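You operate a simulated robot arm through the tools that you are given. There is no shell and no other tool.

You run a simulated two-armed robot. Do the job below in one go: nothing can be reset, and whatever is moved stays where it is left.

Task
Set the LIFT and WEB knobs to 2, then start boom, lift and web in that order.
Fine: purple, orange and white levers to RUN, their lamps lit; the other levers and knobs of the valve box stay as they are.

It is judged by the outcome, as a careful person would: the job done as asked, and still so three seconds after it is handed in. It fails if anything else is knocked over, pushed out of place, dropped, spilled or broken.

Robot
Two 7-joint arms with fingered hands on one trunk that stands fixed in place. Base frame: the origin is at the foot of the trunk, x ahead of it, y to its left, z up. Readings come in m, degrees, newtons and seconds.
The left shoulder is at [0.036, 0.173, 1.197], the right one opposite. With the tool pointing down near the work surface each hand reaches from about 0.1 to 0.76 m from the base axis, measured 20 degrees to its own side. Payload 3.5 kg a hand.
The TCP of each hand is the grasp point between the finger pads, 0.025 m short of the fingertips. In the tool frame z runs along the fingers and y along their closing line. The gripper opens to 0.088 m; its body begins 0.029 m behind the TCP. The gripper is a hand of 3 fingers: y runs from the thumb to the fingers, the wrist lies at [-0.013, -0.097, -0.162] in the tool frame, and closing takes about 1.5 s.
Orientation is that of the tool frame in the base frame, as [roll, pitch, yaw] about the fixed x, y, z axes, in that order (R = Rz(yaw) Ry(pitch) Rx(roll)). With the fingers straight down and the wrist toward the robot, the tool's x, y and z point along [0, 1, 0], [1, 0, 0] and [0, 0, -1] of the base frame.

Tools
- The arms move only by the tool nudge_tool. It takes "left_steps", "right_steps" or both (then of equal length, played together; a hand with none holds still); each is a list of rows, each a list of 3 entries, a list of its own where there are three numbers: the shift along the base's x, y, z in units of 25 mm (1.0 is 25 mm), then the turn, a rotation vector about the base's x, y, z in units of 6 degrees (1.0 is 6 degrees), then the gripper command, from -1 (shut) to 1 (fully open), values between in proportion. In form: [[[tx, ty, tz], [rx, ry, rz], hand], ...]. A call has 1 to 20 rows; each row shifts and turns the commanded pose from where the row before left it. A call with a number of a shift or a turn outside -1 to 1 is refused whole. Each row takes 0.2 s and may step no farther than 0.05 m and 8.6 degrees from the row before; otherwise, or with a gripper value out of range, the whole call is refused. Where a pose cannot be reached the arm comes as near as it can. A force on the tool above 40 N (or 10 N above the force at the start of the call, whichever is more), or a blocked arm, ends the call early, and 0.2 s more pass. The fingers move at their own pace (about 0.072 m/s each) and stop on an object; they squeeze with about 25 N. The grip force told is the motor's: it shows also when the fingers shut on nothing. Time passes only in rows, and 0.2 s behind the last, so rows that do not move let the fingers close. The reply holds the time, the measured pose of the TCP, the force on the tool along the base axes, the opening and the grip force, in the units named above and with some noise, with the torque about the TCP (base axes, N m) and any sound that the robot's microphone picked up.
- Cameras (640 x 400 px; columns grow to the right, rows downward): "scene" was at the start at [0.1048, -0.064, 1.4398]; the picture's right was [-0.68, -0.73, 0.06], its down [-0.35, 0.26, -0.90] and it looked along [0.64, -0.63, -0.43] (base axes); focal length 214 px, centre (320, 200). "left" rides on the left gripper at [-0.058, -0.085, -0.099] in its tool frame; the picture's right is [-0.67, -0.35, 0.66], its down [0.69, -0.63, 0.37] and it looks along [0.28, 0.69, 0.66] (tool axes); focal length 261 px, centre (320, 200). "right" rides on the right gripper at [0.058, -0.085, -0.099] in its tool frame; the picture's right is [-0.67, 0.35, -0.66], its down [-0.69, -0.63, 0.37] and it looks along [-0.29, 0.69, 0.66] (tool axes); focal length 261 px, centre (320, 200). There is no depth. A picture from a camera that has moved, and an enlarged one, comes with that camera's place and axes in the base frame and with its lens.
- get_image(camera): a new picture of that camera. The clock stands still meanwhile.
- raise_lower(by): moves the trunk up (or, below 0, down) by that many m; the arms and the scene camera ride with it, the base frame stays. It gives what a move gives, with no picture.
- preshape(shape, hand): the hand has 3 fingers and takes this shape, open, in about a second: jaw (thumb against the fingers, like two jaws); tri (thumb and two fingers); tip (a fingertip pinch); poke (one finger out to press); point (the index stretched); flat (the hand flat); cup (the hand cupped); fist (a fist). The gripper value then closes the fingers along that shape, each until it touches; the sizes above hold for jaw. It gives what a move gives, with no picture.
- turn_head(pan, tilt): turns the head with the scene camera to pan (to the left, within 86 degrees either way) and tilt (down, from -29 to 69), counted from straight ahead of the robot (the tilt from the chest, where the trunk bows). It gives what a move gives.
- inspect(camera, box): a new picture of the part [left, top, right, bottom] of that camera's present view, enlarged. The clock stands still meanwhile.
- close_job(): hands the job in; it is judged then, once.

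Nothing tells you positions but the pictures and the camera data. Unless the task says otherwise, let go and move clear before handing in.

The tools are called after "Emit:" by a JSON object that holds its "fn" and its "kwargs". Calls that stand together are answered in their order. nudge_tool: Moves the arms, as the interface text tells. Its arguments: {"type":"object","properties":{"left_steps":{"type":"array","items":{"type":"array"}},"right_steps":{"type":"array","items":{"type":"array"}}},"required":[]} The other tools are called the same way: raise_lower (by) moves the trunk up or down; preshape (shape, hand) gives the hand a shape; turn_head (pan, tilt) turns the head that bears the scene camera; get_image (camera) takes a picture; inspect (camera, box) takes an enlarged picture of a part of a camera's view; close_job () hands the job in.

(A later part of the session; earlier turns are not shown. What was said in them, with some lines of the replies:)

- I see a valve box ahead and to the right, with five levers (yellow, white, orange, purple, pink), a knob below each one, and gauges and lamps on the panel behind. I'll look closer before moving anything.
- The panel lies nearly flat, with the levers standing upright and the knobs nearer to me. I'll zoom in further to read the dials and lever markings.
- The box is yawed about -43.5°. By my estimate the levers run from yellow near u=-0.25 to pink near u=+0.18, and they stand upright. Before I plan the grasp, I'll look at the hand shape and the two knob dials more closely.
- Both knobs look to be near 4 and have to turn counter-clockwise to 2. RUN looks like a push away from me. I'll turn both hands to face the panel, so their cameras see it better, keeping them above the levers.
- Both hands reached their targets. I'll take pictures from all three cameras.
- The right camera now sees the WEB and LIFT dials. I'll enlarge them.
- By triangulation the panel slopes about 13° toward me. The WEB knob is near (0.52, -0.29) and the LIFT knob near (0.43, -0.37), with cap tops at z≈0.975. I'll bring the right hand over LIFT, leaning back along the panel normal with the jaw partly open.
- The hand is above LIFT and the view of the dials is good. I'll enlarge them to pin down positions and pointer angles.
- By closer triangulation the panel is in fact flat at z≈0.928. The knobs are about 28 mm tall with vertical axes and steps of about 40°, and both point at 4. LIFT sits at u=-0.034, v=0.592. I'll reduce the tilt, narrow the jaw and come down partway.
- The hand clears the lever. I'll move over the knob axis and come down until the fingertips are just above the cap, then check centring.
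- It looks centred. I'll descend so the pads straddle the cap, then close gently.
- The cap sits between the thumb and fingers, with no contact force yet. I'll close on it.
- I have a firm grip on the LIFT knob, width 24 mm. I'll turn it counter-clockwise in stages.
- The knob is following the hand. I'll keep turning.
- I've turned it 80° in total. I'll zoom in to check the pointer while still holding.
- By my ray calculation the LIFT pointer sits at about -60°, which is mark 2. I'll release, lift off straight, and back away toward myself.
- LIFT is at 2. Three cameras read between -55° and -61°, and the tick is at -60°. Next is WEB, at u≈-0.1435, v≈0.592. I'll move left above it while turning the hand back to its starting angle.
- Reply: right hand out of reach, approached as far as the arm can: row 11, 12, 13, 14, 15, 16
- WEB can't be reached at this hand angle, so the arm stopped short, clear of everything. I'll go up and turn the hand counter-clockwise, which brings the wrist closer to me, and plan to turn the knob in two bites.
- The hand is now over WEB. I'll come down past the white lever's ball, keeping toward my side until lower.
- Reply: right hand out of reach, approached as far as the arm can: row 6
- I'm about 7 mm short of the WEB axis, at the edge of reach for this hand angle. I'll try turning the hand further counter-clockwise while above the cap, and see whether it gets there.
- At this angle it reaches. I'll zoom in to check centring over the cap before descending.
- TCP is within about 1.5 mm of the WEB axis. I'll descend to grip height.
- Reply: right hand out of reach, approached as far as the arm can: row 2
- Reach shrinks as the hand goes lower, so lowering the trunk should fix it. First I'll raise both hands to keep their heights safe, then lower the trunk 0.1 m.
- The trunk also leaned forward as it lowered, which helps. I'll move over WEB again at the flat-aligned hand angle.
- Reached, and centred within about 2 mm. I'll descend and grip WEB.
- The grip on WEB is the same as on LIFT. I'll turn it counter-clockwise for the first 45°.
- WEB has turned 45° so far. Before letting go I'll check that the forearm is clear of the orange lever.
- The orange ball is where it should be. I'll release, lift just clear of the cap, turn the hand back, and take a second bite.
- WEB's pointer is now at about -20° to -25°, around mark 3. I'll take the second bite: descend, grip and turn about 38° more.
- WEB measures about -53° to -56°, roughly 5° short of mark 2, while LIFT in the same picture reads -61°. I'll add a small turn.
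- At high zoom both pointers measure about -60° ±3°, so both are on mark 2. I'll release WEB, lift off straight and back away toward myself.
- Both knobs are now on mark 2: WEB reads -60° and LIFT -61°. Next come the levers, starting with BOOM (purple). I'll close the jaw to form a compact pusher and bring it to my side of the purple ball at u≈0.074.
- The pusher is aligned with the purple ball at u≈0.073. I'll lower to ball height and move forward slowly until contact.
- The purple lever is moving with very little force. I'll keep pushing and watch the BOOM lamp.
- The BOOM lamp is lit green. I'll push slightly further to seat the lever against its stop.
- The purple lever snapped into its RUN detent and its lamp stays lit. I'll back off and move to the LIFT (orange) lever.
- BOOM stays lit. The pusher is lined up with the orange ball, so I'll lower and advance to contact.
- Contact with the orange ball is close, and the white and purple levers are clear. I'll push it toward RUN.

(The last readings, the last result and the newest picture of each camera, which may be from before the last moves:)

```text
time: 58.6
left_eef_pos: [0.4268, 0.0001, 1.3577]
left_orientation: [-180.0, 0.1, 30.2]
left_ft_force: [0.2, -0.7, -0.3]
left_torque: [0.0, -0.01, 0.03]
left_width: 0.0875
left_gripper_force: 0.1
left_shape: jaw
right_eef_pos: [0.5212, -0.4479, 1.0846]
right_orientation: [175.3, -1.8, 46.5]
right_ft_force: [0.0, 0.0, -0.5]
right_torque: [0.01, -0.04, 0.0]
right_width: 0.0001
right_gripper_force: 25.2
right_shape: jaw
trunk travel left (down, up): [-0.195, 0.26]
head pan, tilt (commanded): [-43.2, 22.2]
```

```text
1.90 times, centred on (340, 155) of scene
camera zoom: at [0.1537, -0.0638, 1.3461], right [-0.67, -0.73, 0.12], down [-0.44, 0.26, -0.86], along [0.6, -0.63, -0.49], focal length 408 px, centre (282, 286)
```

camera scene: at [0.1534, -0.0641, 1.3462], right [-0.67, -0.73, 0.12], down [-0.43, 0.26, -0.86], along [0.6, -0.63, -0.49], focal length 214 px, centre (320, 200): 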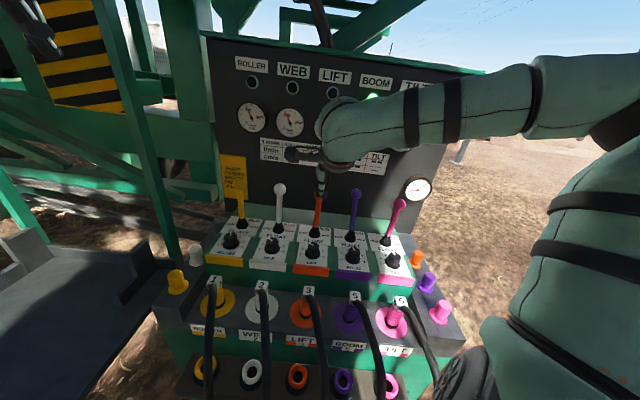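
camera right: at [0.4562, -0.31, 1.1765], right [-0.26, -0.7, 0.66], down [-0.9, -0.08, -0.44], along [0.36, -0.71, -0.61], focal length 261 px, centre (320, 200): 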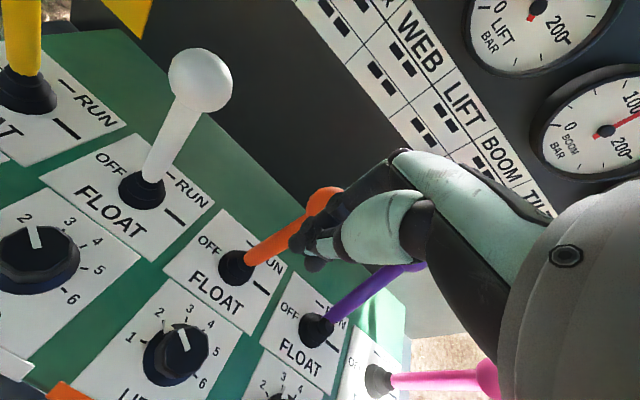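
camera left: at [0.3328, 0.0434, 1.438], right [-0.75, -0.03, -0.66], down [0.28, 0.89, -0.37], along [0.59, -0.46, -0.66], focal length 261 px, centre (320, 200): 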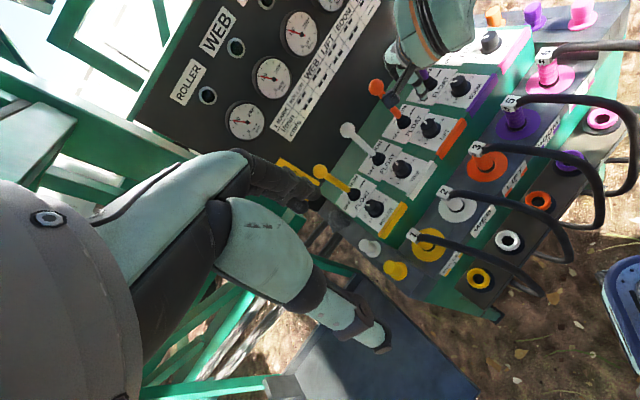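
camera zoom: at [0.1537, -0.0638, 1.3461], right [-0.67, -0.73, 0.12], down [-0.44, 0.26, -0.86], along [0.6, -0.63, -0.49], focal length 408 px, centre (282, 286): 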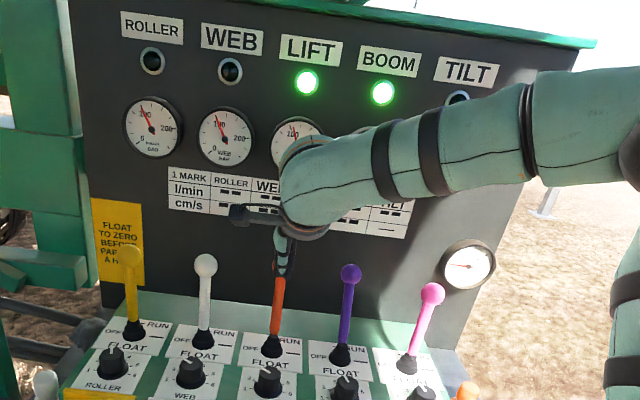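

LIFT is lit after BOOM, as required. I'll give it a small seating push, back off, and move to the white lever, turning the hand a little for reach.

Emit:
{"fn": "nudge_tool", "kwargs": {"right_steps": [[[0.2, -0.19, 0], [0, 0, 0], -1], [[0, 0, 0], [0, 0, 0], -1], [[-0.55, 0.52, 0], [0, 0, 0], -1], [[-0.55, 0.52, 0], [0, 0, 0], -1], [[-0.55, 0.52, 0.1], [0, 0, 0], -1], [[-0.55, 0.52, 0.5], [0, 0, 0], -1], [[-0.55, 0.52, 0.7], [0, 0, 0], -1], [[-0.55, 0.52, 0.7], [0, 0, 0], -1], [[0.59, 0.62, 0], [0, 0, 0.6], -1], [[0.59, 0.62, 0], [0, 0, 0.6], -1], [[0.59, 0.62, 0], [0, 0, 0.6], -1], [[0.59, 0.62, 0], [0, 0, 0.6], -1], [[0.59, 0.62, 0], [0, 0, 0.6], -1], [[0, 0, 0], [0, 0, 0], -1]]}}

Emit:
{"fn": "get_image", "kwargs": {"camera": "scene"}}

Emit:
{"fn": "get_image", "kwargs": {"camera": "right"}}

Emit:
{"fn": "inspect", "kwargs": {"camera": "left", "box": [300, 0, 500, 200]}}

```text
time: 61.6
left_eef_pos: [0.4269, -0.0007, 1.3579]
left_orientation: [-179.9, 0.1, 30.1]
left_ft_force: [-0.1, -0.4, -0.7]
left_torque: [-0.01, 0.01, -0.01]
left_width: 0.0877
left_gripper_force: 0.0
left_shape: jaw
right_eef_pos: [0.518, -0.2968, 1.132]
right_orientation: [175.4, -1.8, 64.6]
right_ft_force: [0.4, -0.3, -0.3]
right_torque: [-0.03, 0.0, 0.03]
right_width: 0.0
right_gripper_force: 25.4
right_shape: jaw
trunk travel left (down, up): [-0.195, 0.26]
head pan, tilt (commanded): [-43.2, 22.2]
```

```text
taken
camera scene: at [0.1535, -0.064, 1.3462], right [-0.67, -0.73, 0.12], down [-0.43, 0.26, -0.86], along [0.6, -0.63, -0.49], focal length 214 px, centre (320, 200)
```

scene: 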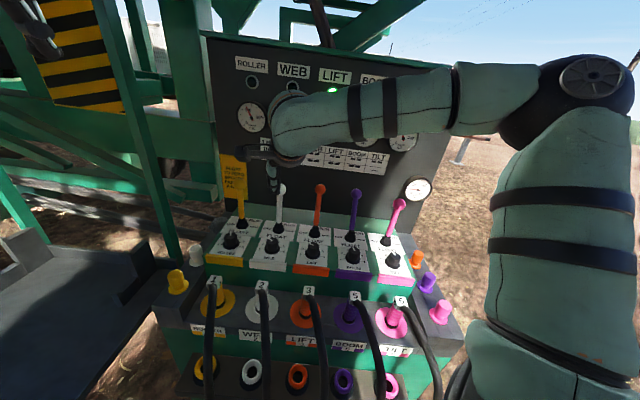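

```text
taken
camera right: at [0.4581, -0.2084, 1.2248], right [-0.03, -0.75, 0.66], down [-0.83, -0.35, -0.44], along [0.56, -0.56, -0.61], focal length 261 px, centre (320, 200)
```

right: 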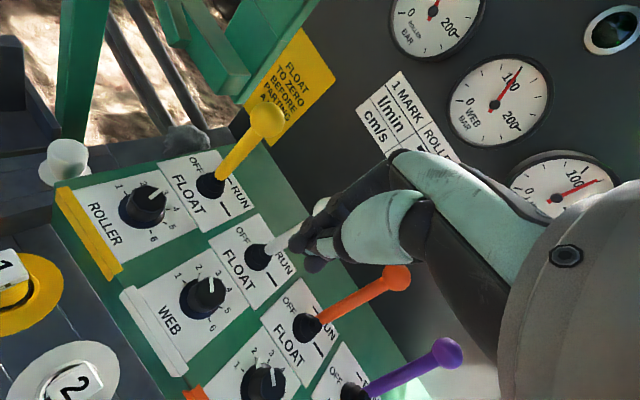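

```text
2.00 times, centred on (400, 100) of left
camera zoom: at [0.3328, 0.0436, 1.4574], right [-0.75, -0.03, -0.66], down [0.28, 0.89, -0.37], along [0.59, -0.46, -0.66], focal length 521 px, centre (160, 400)
```

zoom: 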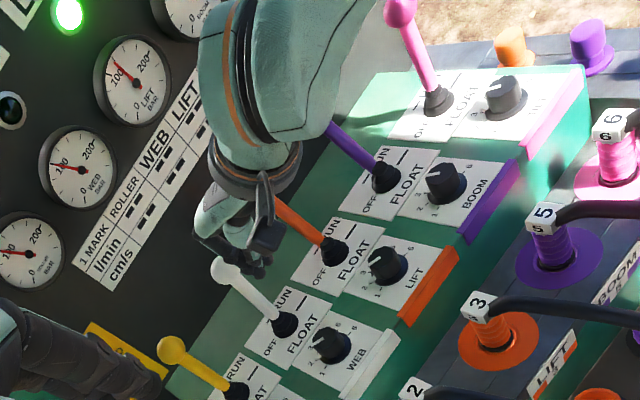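

LIFT stays lit and the pusher is behind the white ball. I'll lower and advance.

Emit:
{"fn": "nudge_tool", "kwargs": {"right_steps": [[[0, 0, -0.97], [0, 0, 0], -1], [[0, 0, -0.97], [0, 0, 0], -1], [[0.29, -0.275, 0], [0, 0, 0], -1], [[0.29, -0.275, 0], [0, 0, 0], -1], [[0.29, -0.275, 0], [0, 0, 0], -1], [[0.29, -0.275, 0], [0, 0, 0], -1], [[0.29, -0.275, 0], [0, 0, 0], -1], [[0, 0, 0], [0, 0, 0], -1]]}}

Emit:
{"fn": "get_image", "kwargs": {"camera": "right"}}

Emit:
{"fn": "inspect", "kwargs": {"camera": "left", "box": [300, 0, 500, 200]}}

Emit:
{"fn": "inspect", "kwargs": {"camera": "scene", "box": [200, 50, 440, 260]}}

```text
time: 63.4
left_eef_pos: [0.4258, -0.0, 1.3586]
left_orientation: [-179.9, 0.1, 30.1]
left_ft_force: [-0.1, 0.2, 0.8]
left_torque: [-0.01, -0.02, -0.02]
left_width: 0.0879
left_gripper_force: 0.2
left_shape: jaw
right_eef_pos: [0.5531, -0.3324, 1.0865]
right_orientation: [175.3, -1.9, 64.6]
right_ft_force: [-0.3, 0.2, 0.1]
right_torque: [-0.01, 0.01, 0.0]
right_width: 0.0
right_gripper_force: 25.5
right_shape: jaw
trunk travel left (down, up): [-0.195, 0.26]
head pan, tilt (commanded): [-43.2, 22.2]
```

```text
taken
camera right: at [0.492, -0.2439, 1.1781], right [-0.03, -0.75, 0.66], down [-0.83, -0.35, -0.44], along [0.56, -0.56, -0.61], focal length 261 px, centre (320, 200)
```

right: 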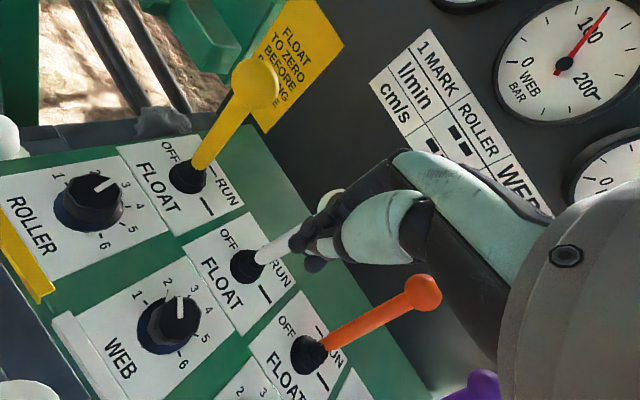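

```text
2.00 times, centred on (400, 100) of left
camera zoom: at [0.3332, 0.0438, 1.4573], right [-0.75, -0.03, -0.66], down [0.28, 0.89, -0.37], along [0.59, -0.46, -0.66], focal length 521 px, centre (160, 400)
```

zoom: 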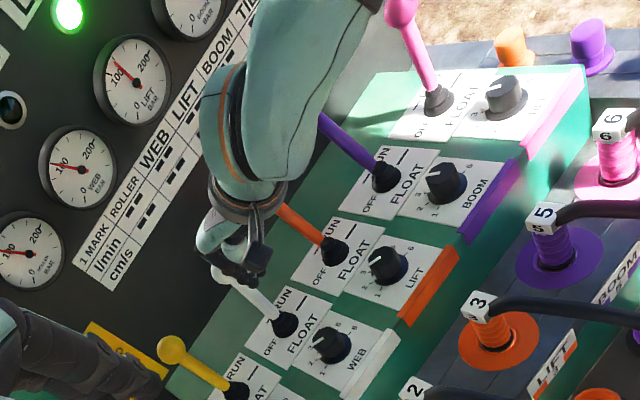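

```text
1.90 times, centred on (320, 155) of scene
camera zoom: at [0.1538, -0.0638, 1.3461], right [-0.67, -0.73, 0.12], down [-0.44, 0.26, -0.86], along [0.6, -0.63, -0.49], focal length 408 px, centre (320, 286)
```

zoom: 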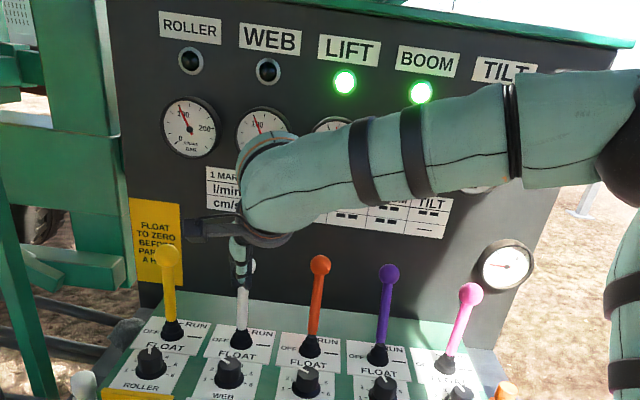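

BOOM and LIFT are both lit. I'll push the white lever to RUN.

Emit:
{"fn": "nudge_tool", "kwargs": {"right_steps": [[[0.29, -0.275, 0], [0, 0, 0], -1], [[0.29, -0.275, 0], [0, 0, 0], -1], [[0.29, -0.275, 0], [0, 0, 0], -1], [[0, 0, 0], [0, 0, 0], -1]]}}

Emit:
{"fn": "get_image", "kwargs": {"camera": "right"}}

Emit:
{"fn": "inspect", "kwargs": {"camera": "scene", "box": [200, 50, 440, 260]}}

```text
time: 64.4
left_eef_pos: [0.4269, -0.0001, 1.3581]
left_orientation: [179.9, 0.1, 30.1]
left_ft_force: [-0.2, 0.0, -0.5]
left_torque: [-0.01, 0.02, 0.01]
left_width: 0.0876
left_gripper_force: 0.0
left_shape: jaw
right_eef_pos: [0.5748, -0.3529, 1.0846]
right_orientation: [175.4, -1.8, 64.6]
right_ft_force: [0.7, 0.4, 0.6]
right_torque: [0.03, -0.02, 0.02]
right_width: 0.0
right_gripper_force: 25.0
right_shape: jaw
trunk travel left (down, up): [-0.195, 0.26]
head pan, tilt (commanded): [-43.2, 22.2]
```

```text
taken
camera right: at [0.5154, -0.2641, 1.177], right [-0.03, -0.75, 0.66], down [-0.83, -0.35, -0.44], along [0.56, -0.56, -0.61], focal length 261 px, centre (320, 200)
```

right: 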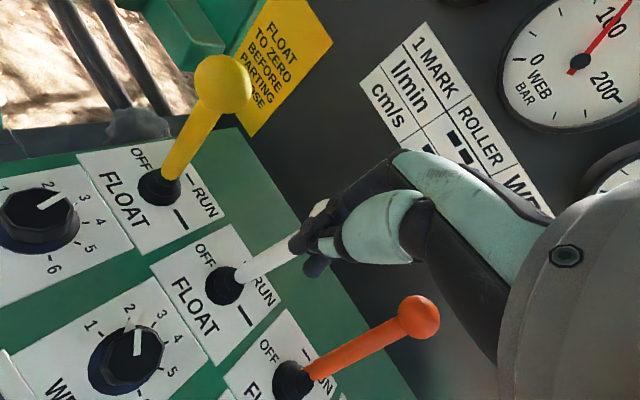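

```text
1.90 times, centred on (320, 155) of scene
camera zoom: at [0.1544, -0.0639, 1.346], right [-0.67, -0.73, 0.12], down [-0.44, 0.26, -0.86], along [0.6, -0.63, -0.49], focal length 408 px, centre (320, 286)
```

zoom: 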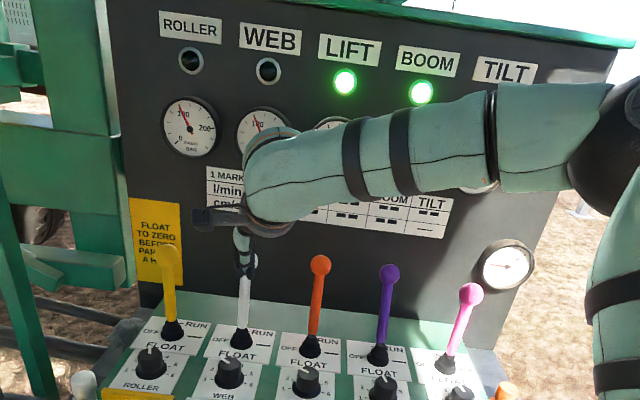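

Emit:
{"fn": "nudge_tool", "kwargs": {"right_steps": [[[0.29, -0.275, 0], [0, 0, 0], -1], [[0.29, -0.275, 0], [0, 0, 0], -1], [[0.15, -0.14, 0], [0, 0, 0], -1], [[0, 0, 0], [0, 0, 0], -1]]}}

Emit:
{"fn": "get_image", "kwargs": {"camera": "right"}}

Emit:
{"fn": "inspect", "kwargs": {"camera": "scene", "box": [200, 50, 440, 260]}}

```text
time: 65.4
left_eef_pos: [0.4271, -0.0, 1.3579]
left_orientation: [179.9, 0.1, 30.1]
left_ft_force: [0.4, 0.5, -0.4]
left_torque: [-0.01, 0.02, -0.03]
left_width: 0.0877
left_gripper_force: 0.1
left_shape: jaw
right_eef_pos: [0.5918, -0.3701, 1.0867]
right_orientation: [175.3, -1.8, 64.7]
right_ft_force: [-0.2, -0.8, -0.2]
right_torque: [-0.01, 0.02, 0.02]
right_width: 0.0001
right_gripper_force: 24.8
right_shape: jaw
trunk travel left (down, up): [-0.195, 0.26]
head pan, tilt (commanded): [-43.2, 22.2]
```

```text
taken
camera right: at [0.5325, -0.2819, 1.1785], right [-0.03, -0.75, 0.66], down [-0.83, -0.35, -0.44], along [0.56, -0.56, -0.61], focal length 261 px, centre (320, 200)
```

right: 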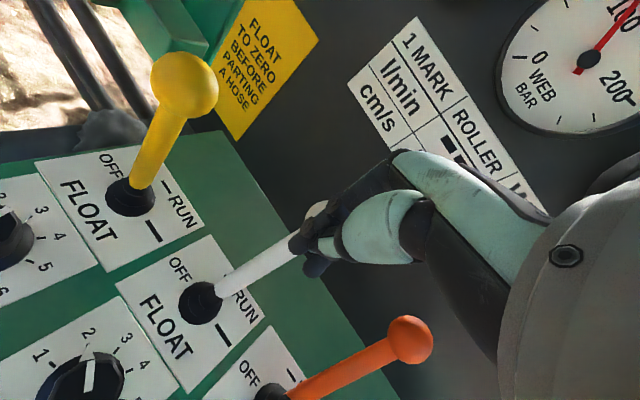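

```text
1.90 times, centred on (320, 155) of scene
camera zoom: at [0.154, -0.0639, 1.3461], right [-0.67, -0.73, 0.12], down [-0.44, 0.26, -0.86], along [0.6, -0.63, -0.49], focal length 408 px, centre (320, 286)
```

zoom: 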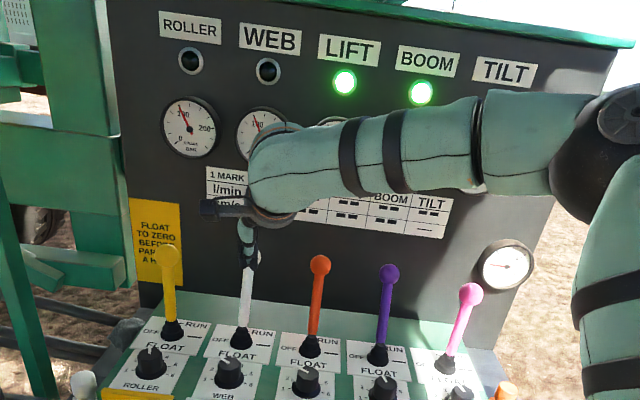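

Emit:
{"fn": "nudge_tool", "kwargs": {"right_steps": [[[0.145, -0.138, 0], [0, 0, 0], -1], [[0.145, -0.138, 0], [0, 0, 0], -1], [[0, 0, 0], [0, 0, 0], -1]]}}

Emit:
{"fn": "get_image", "kwargs": {"camera": "right"}}

Emit:
{"fn": "inspect", "kwargs": {"camera": "scene", "box": [200, 50, 440, 260]}}

```text
time: 66.2
left_eef_pos: [0.4273, -0.0005, 1.3574]
left_orientation: [-180.0, 0.1, 30.2]
left_ft_force: [0.6, 0.3, -0.6]
left_torque: [0.04, -0.02, -0.02]
left_width: 0.0877
left_gripper_force: 0.0
left_shape: jaw
right_eef_pos: [0.6008, -0.3756, 1.0865]
right_orientation: [175.4, -1.8, 64.7]
right_ft_force: [-0.2, -0.1, 0.6]
right_torque: [-0.01, -0.02, 0.0]
right_width: 0.0
right_gripper_force: 25.1
right_shape: jaw
trunk travel left (down, up): [-0.195, 0.26]
head pan, tilt (commanded): [-43.2, 22.2]
```

```text
taken
camera right: at [0.5404, -0.2874, 1.1779], right [-0.03, -0.75, 0.66], down [-0.83, -0.35, -0.44], along [0.56, -0.56, -0.61], focal length 261 px, centre (320, 200)
```

right: 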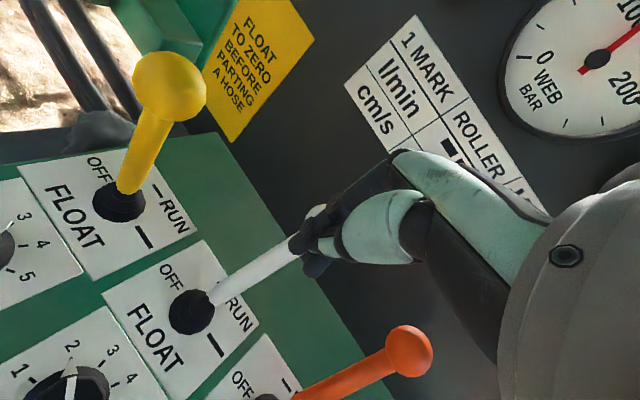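

```text
1.90 times, centred on (320, 155) of scene
camera zoom: at [0.1538, -0.0638, 1.3461], right [-0.67, -0.73, 0.12], down [-0.44, 0.26, -0.86], along [0.6, -0.63, -0.49], focal length 408 px, centre (320, 286)
```

zoom: 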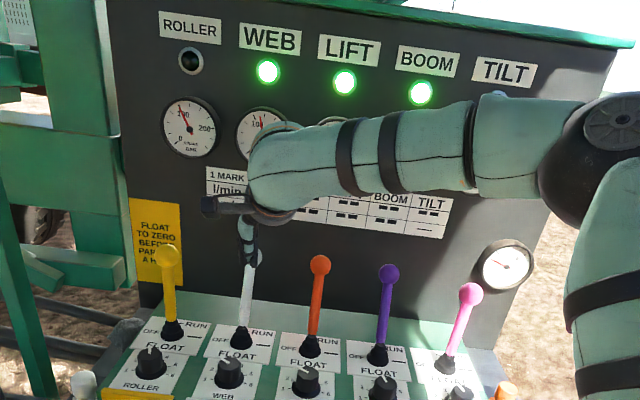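

The WEB lamp is lit as well, third in order. I'll give it a small seating push, then back off and retreat well clear.

Emit:
{"fn": "nudge_tool", "kwargs": {"right_steps": [[[0.145, -0.138, 0], [0, 0, 0], -1], [[0, 0, 0], [0, 0, 0], -1], [[-0.5, 0.47, 0], [0, 0, 0], -1], [[-0.55, 0.52, 0], [0, 0, 0], -1], [[-0.55, 0.52, 0.1], [0, 0, 0], -1], [[-0.55, 0.52, 0.5], [0, 0, 0], -1], [[-0.55, 0.52, 0.7], [0, 0, 0], -1], [[-0.55, 0.52, 0.8], [0, 0, 0], -1], [[-0.6, 0.3, 0.9], [0, 0, 0], -1], [[-0.7, 0, 0.9], [0, 0, 0], -1], [[-0.7, -0.2, 0.9], [0, 0, 0], -1], [[-0.7, -0.4, 0.9], [0, 0, 0], -1], [[0, -0.8, 0.5], [0, 0, 0], -1], [[0, -0.8, 0.3], [0, 0, 0], -1], [[0, -0.8, 0], [0, 0, 0], -1], [[0, -0.8, 0], [0, 0, 0], -1], [[0, -0.8, 0], [0, 0, 0], -1], [[0, -0.8, 0], [0, 0, 0], -1]]}}

Emit:
{"fn": "get_image", "kwargs": {"camera": "scene"}}

Emit:
{"fn": "get_image", "kwargs": {"camera": "right"}}

Emit:
{"fn": "get_image", "kwargs": {"camera": "left"}}

```text
time: 70.0
left_eef_pos: [0.4263, -0.001, 1.357]
left_orientation: [180.0, 0.0, 30.0]
left_ft_force: [-0.2, -0.7, 0.5]
left_torque: [0.01, -0.05, 0.03]
left_width: 0.0875
left_gripper_force: 0.0
left_shape: jaw
right_eef_pos: [0.4549, -0.4325, 1.2473]
right_orientation: [175.3, -1.9, 64.6]
right_ft_force: [-0.1, 0.2, 0.5]
right_torque: [0.02, 0.02, -0.02]
right_width: 0.0
right_gripper_force: 25.3
right_shape: jaw
trunk travel left (down, up): [-0.195, 0.26]
head pan, tilt (commanded): [-43.2, 22.2]
```

```text
taken
camera scene: at [0.1539, -0.0646, 1.346], right [-0.67, -0.73, 0.12], down [-0.44, 0.26, -0.86], along [0.6, -0.63, -0.49], focal length 214 px, centre (320, 200)
```

scene: 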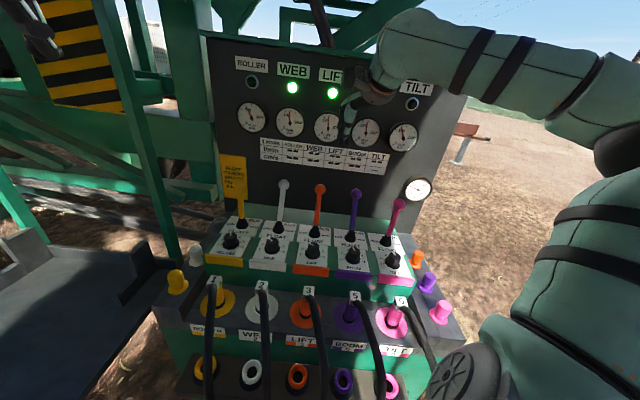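

```text
taken
camera right: at [0.3951, -0.3436, 1.3396], right [-0.03, -0.75, 0.66], down [-0.83, -0.35, -0.44], along [0.56, -0.56, -0.61], focal length 261 px, centre (320, 200)
```

right: 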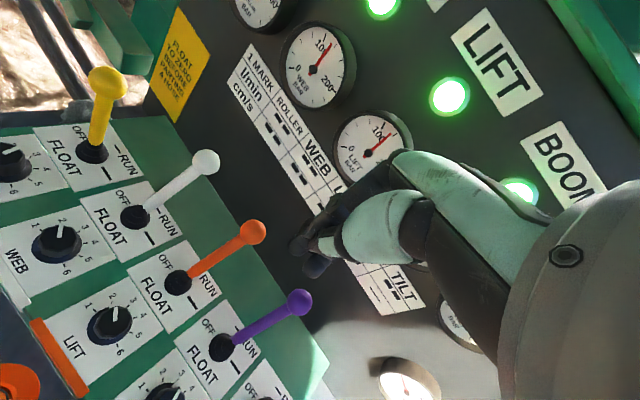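

```text
taken
camera left: at [0.3333, 0.043, 1.4573], right [-0.75, -0.03, -0.66], down [0.28, 0.89, -0.37], along [0.59, -0.46, -0.66], focal length 261 px, centre (320, 200)
```

left: 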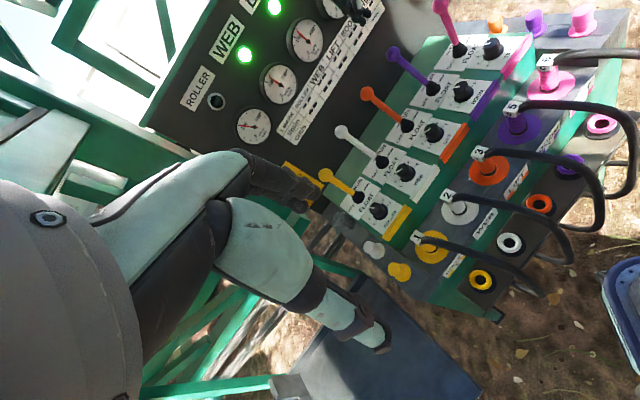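

All three lamps (WEB, LIFT, BOOM) are lit. I'll pull the right hand back from the panel, then do a final check of knobs, levers and lamps.

Emit:
{"fn": "nudge_tool", "kwargs": {"right_steps": [[[-0.7, 0.3, 0.2], [0, 0, 0], -1], [[-0.7, 0.2, 0.2], [0, 0, 0], -0.5], [[-0.7, 0, 0.2], [0, 0, 0], 0], [[-0.7, -0.2, 0.2], [0, 0, 0], 0.5], [[-0.7, -0.3, 0.2], [0, 0, 0], 1], [[-0.5, -0.5, 0], [0, 0, 0], 1], [[0, -0.7, 0], [0, 0, 0], 1], [[0, -0.7, 0], [0, 0, 0], 1], [[0, -0.7, 0], [0, 0, 0], 1], [[0, 0, 0], [0, 0, 0], 1]]}}

Emit:
{"fn": "get_image", "kwargs": {"camera": "scene"}}

Emit:
{"fn": "inspect", "kwargs": {"camera": "scene", "box": [215, 180, 415, 280]}}

Emit:
{"fn": "inspect", "kwargs": {"camera": "scene", "box": [245, 215, 335, 275]}}

Emit:
{"fn": "inspect", "kwargs": {"camera": "left", "box": [310, 0, 540, 230]}}

```text
time: 72.2
left_eef_pos: [0.4273, 0.0002, 1.3589]
left_orientation: [180.0, 0.1, 30.1]
left_ft_force: [0.4, 0.7, -0.2]
left_torque: [0.02, 0.02, 0.02]
left_width: 0.0876
left_gripper_force: 0.1
left_shape: jaw
right_eef_pos: [0.3534, -0.4968, 1.2731]
right_orientation: [175.3, -1.9, 64.6]
right_ft_force: [0.4, 0.4, 0.1]
right_torque: [0.0, -0.04, 0.0]
right_width: 0.0877
right_gripper_force: 0.1
right_shape: jaw
trunk travel left (down, up): [-0.195, 0.26]
head pan, tilt (commanded): [-43.2, 22.2]
```

```text
taken
camera scene: at [0.1539, -0.0637, 1.3461], right [-0.67, -0.73, 0.12], down [-0.44, 0.26, -0.86], along [0.6, -0.63, -0.49], focal length 214 px, centre (320, 200)
```

scene: 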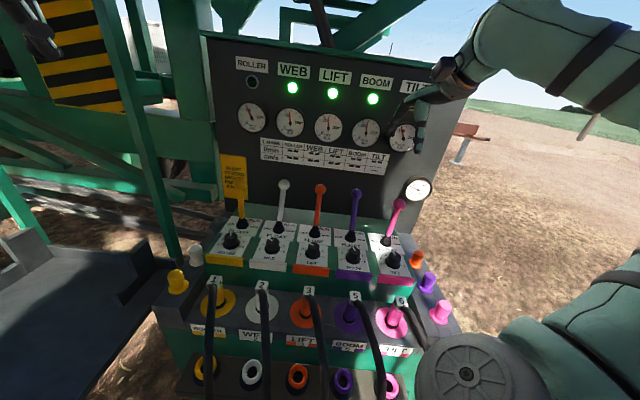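

```text
3.20 times, centred on (315, 230) of scene
camera zoom: at [0.1539, -0.0637, 1.3461], right [-0.67, -0.73, 0.12], down [-0.44, 0.26, -0.86], along [0.6, -0.63, -0.49], focal length 686 px, centre (336, 104)
```

zoom: 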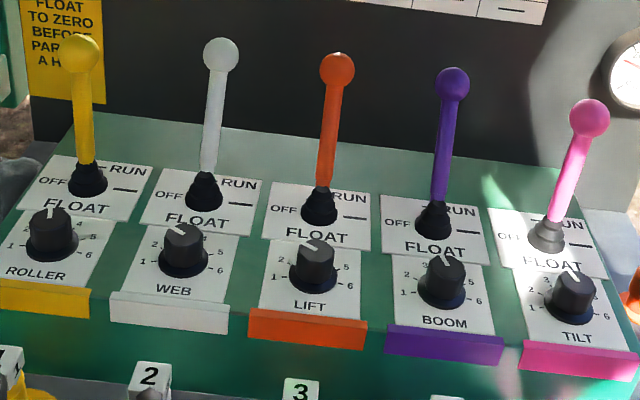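

```text
6.67 times, centred on (290, 245) of scene
camera zoom: at [0.1539, -0.0637, 1.3461], right [-0.67, -0.73, 0.12], down [-0.44, 0.26, -0.86], along [0.6, -0.63, -0.49], focal length 1430 px, centre (520, -100)
```

zoom: 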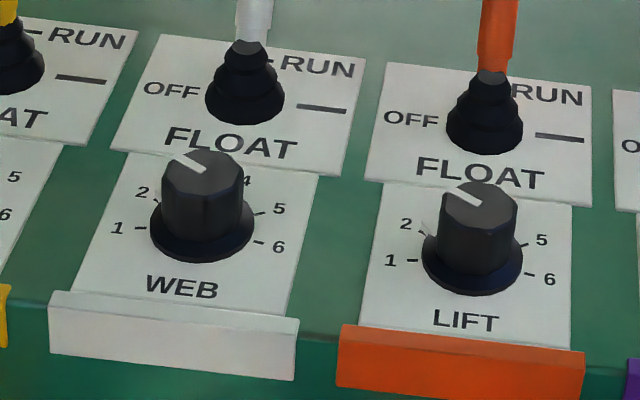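

```text
1.74 times, centred on (425, 115) of left
camera zoom: at [0.3333, 0.0439, 1.4572], right [-0.75, -0.03, -0.66], down [0.28, 0.89, -0.37], along [0.59, -0.46, -0.66], focal length 453 px, centre (137, 348)
```

zoom: 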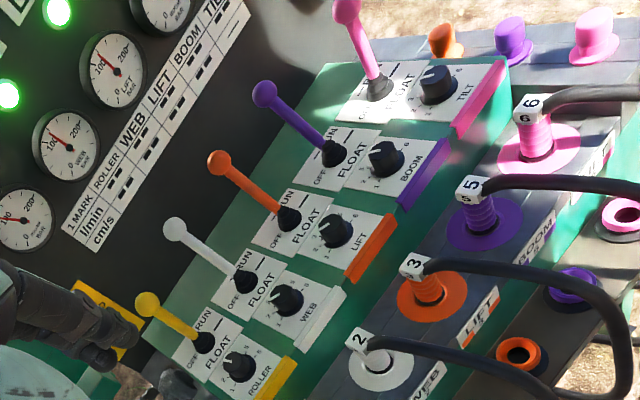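

The final check is good:
- **Knobs:** WEB and LIFT are on 2, and the other knobs haven't moved.
- **Levers:** purple, orange and white are at RUN with their lamps lit. Yellow and pink are still at OFF.
- **Hands:** both are empty and clear.

I'm handing the job in.

Emit:
{"fn": "close_job", "kwargs": {}}

```text
The job is handed in.
```

The job is done and handed in: the LIFT and WEB knobs are on 2, and boom, lift and web were started in that order. The purple, orange and white levers are at RUN and their lamps were still lit at my last check.

The yellow and pink levers and the ROLLER, BOOM and TILT knobs are as they were. I saw nothing knocked over or moved out of place. Both hands are empty and clear of the box. I lowered the trunk 8 cm to reach the WEB knob and left it there.
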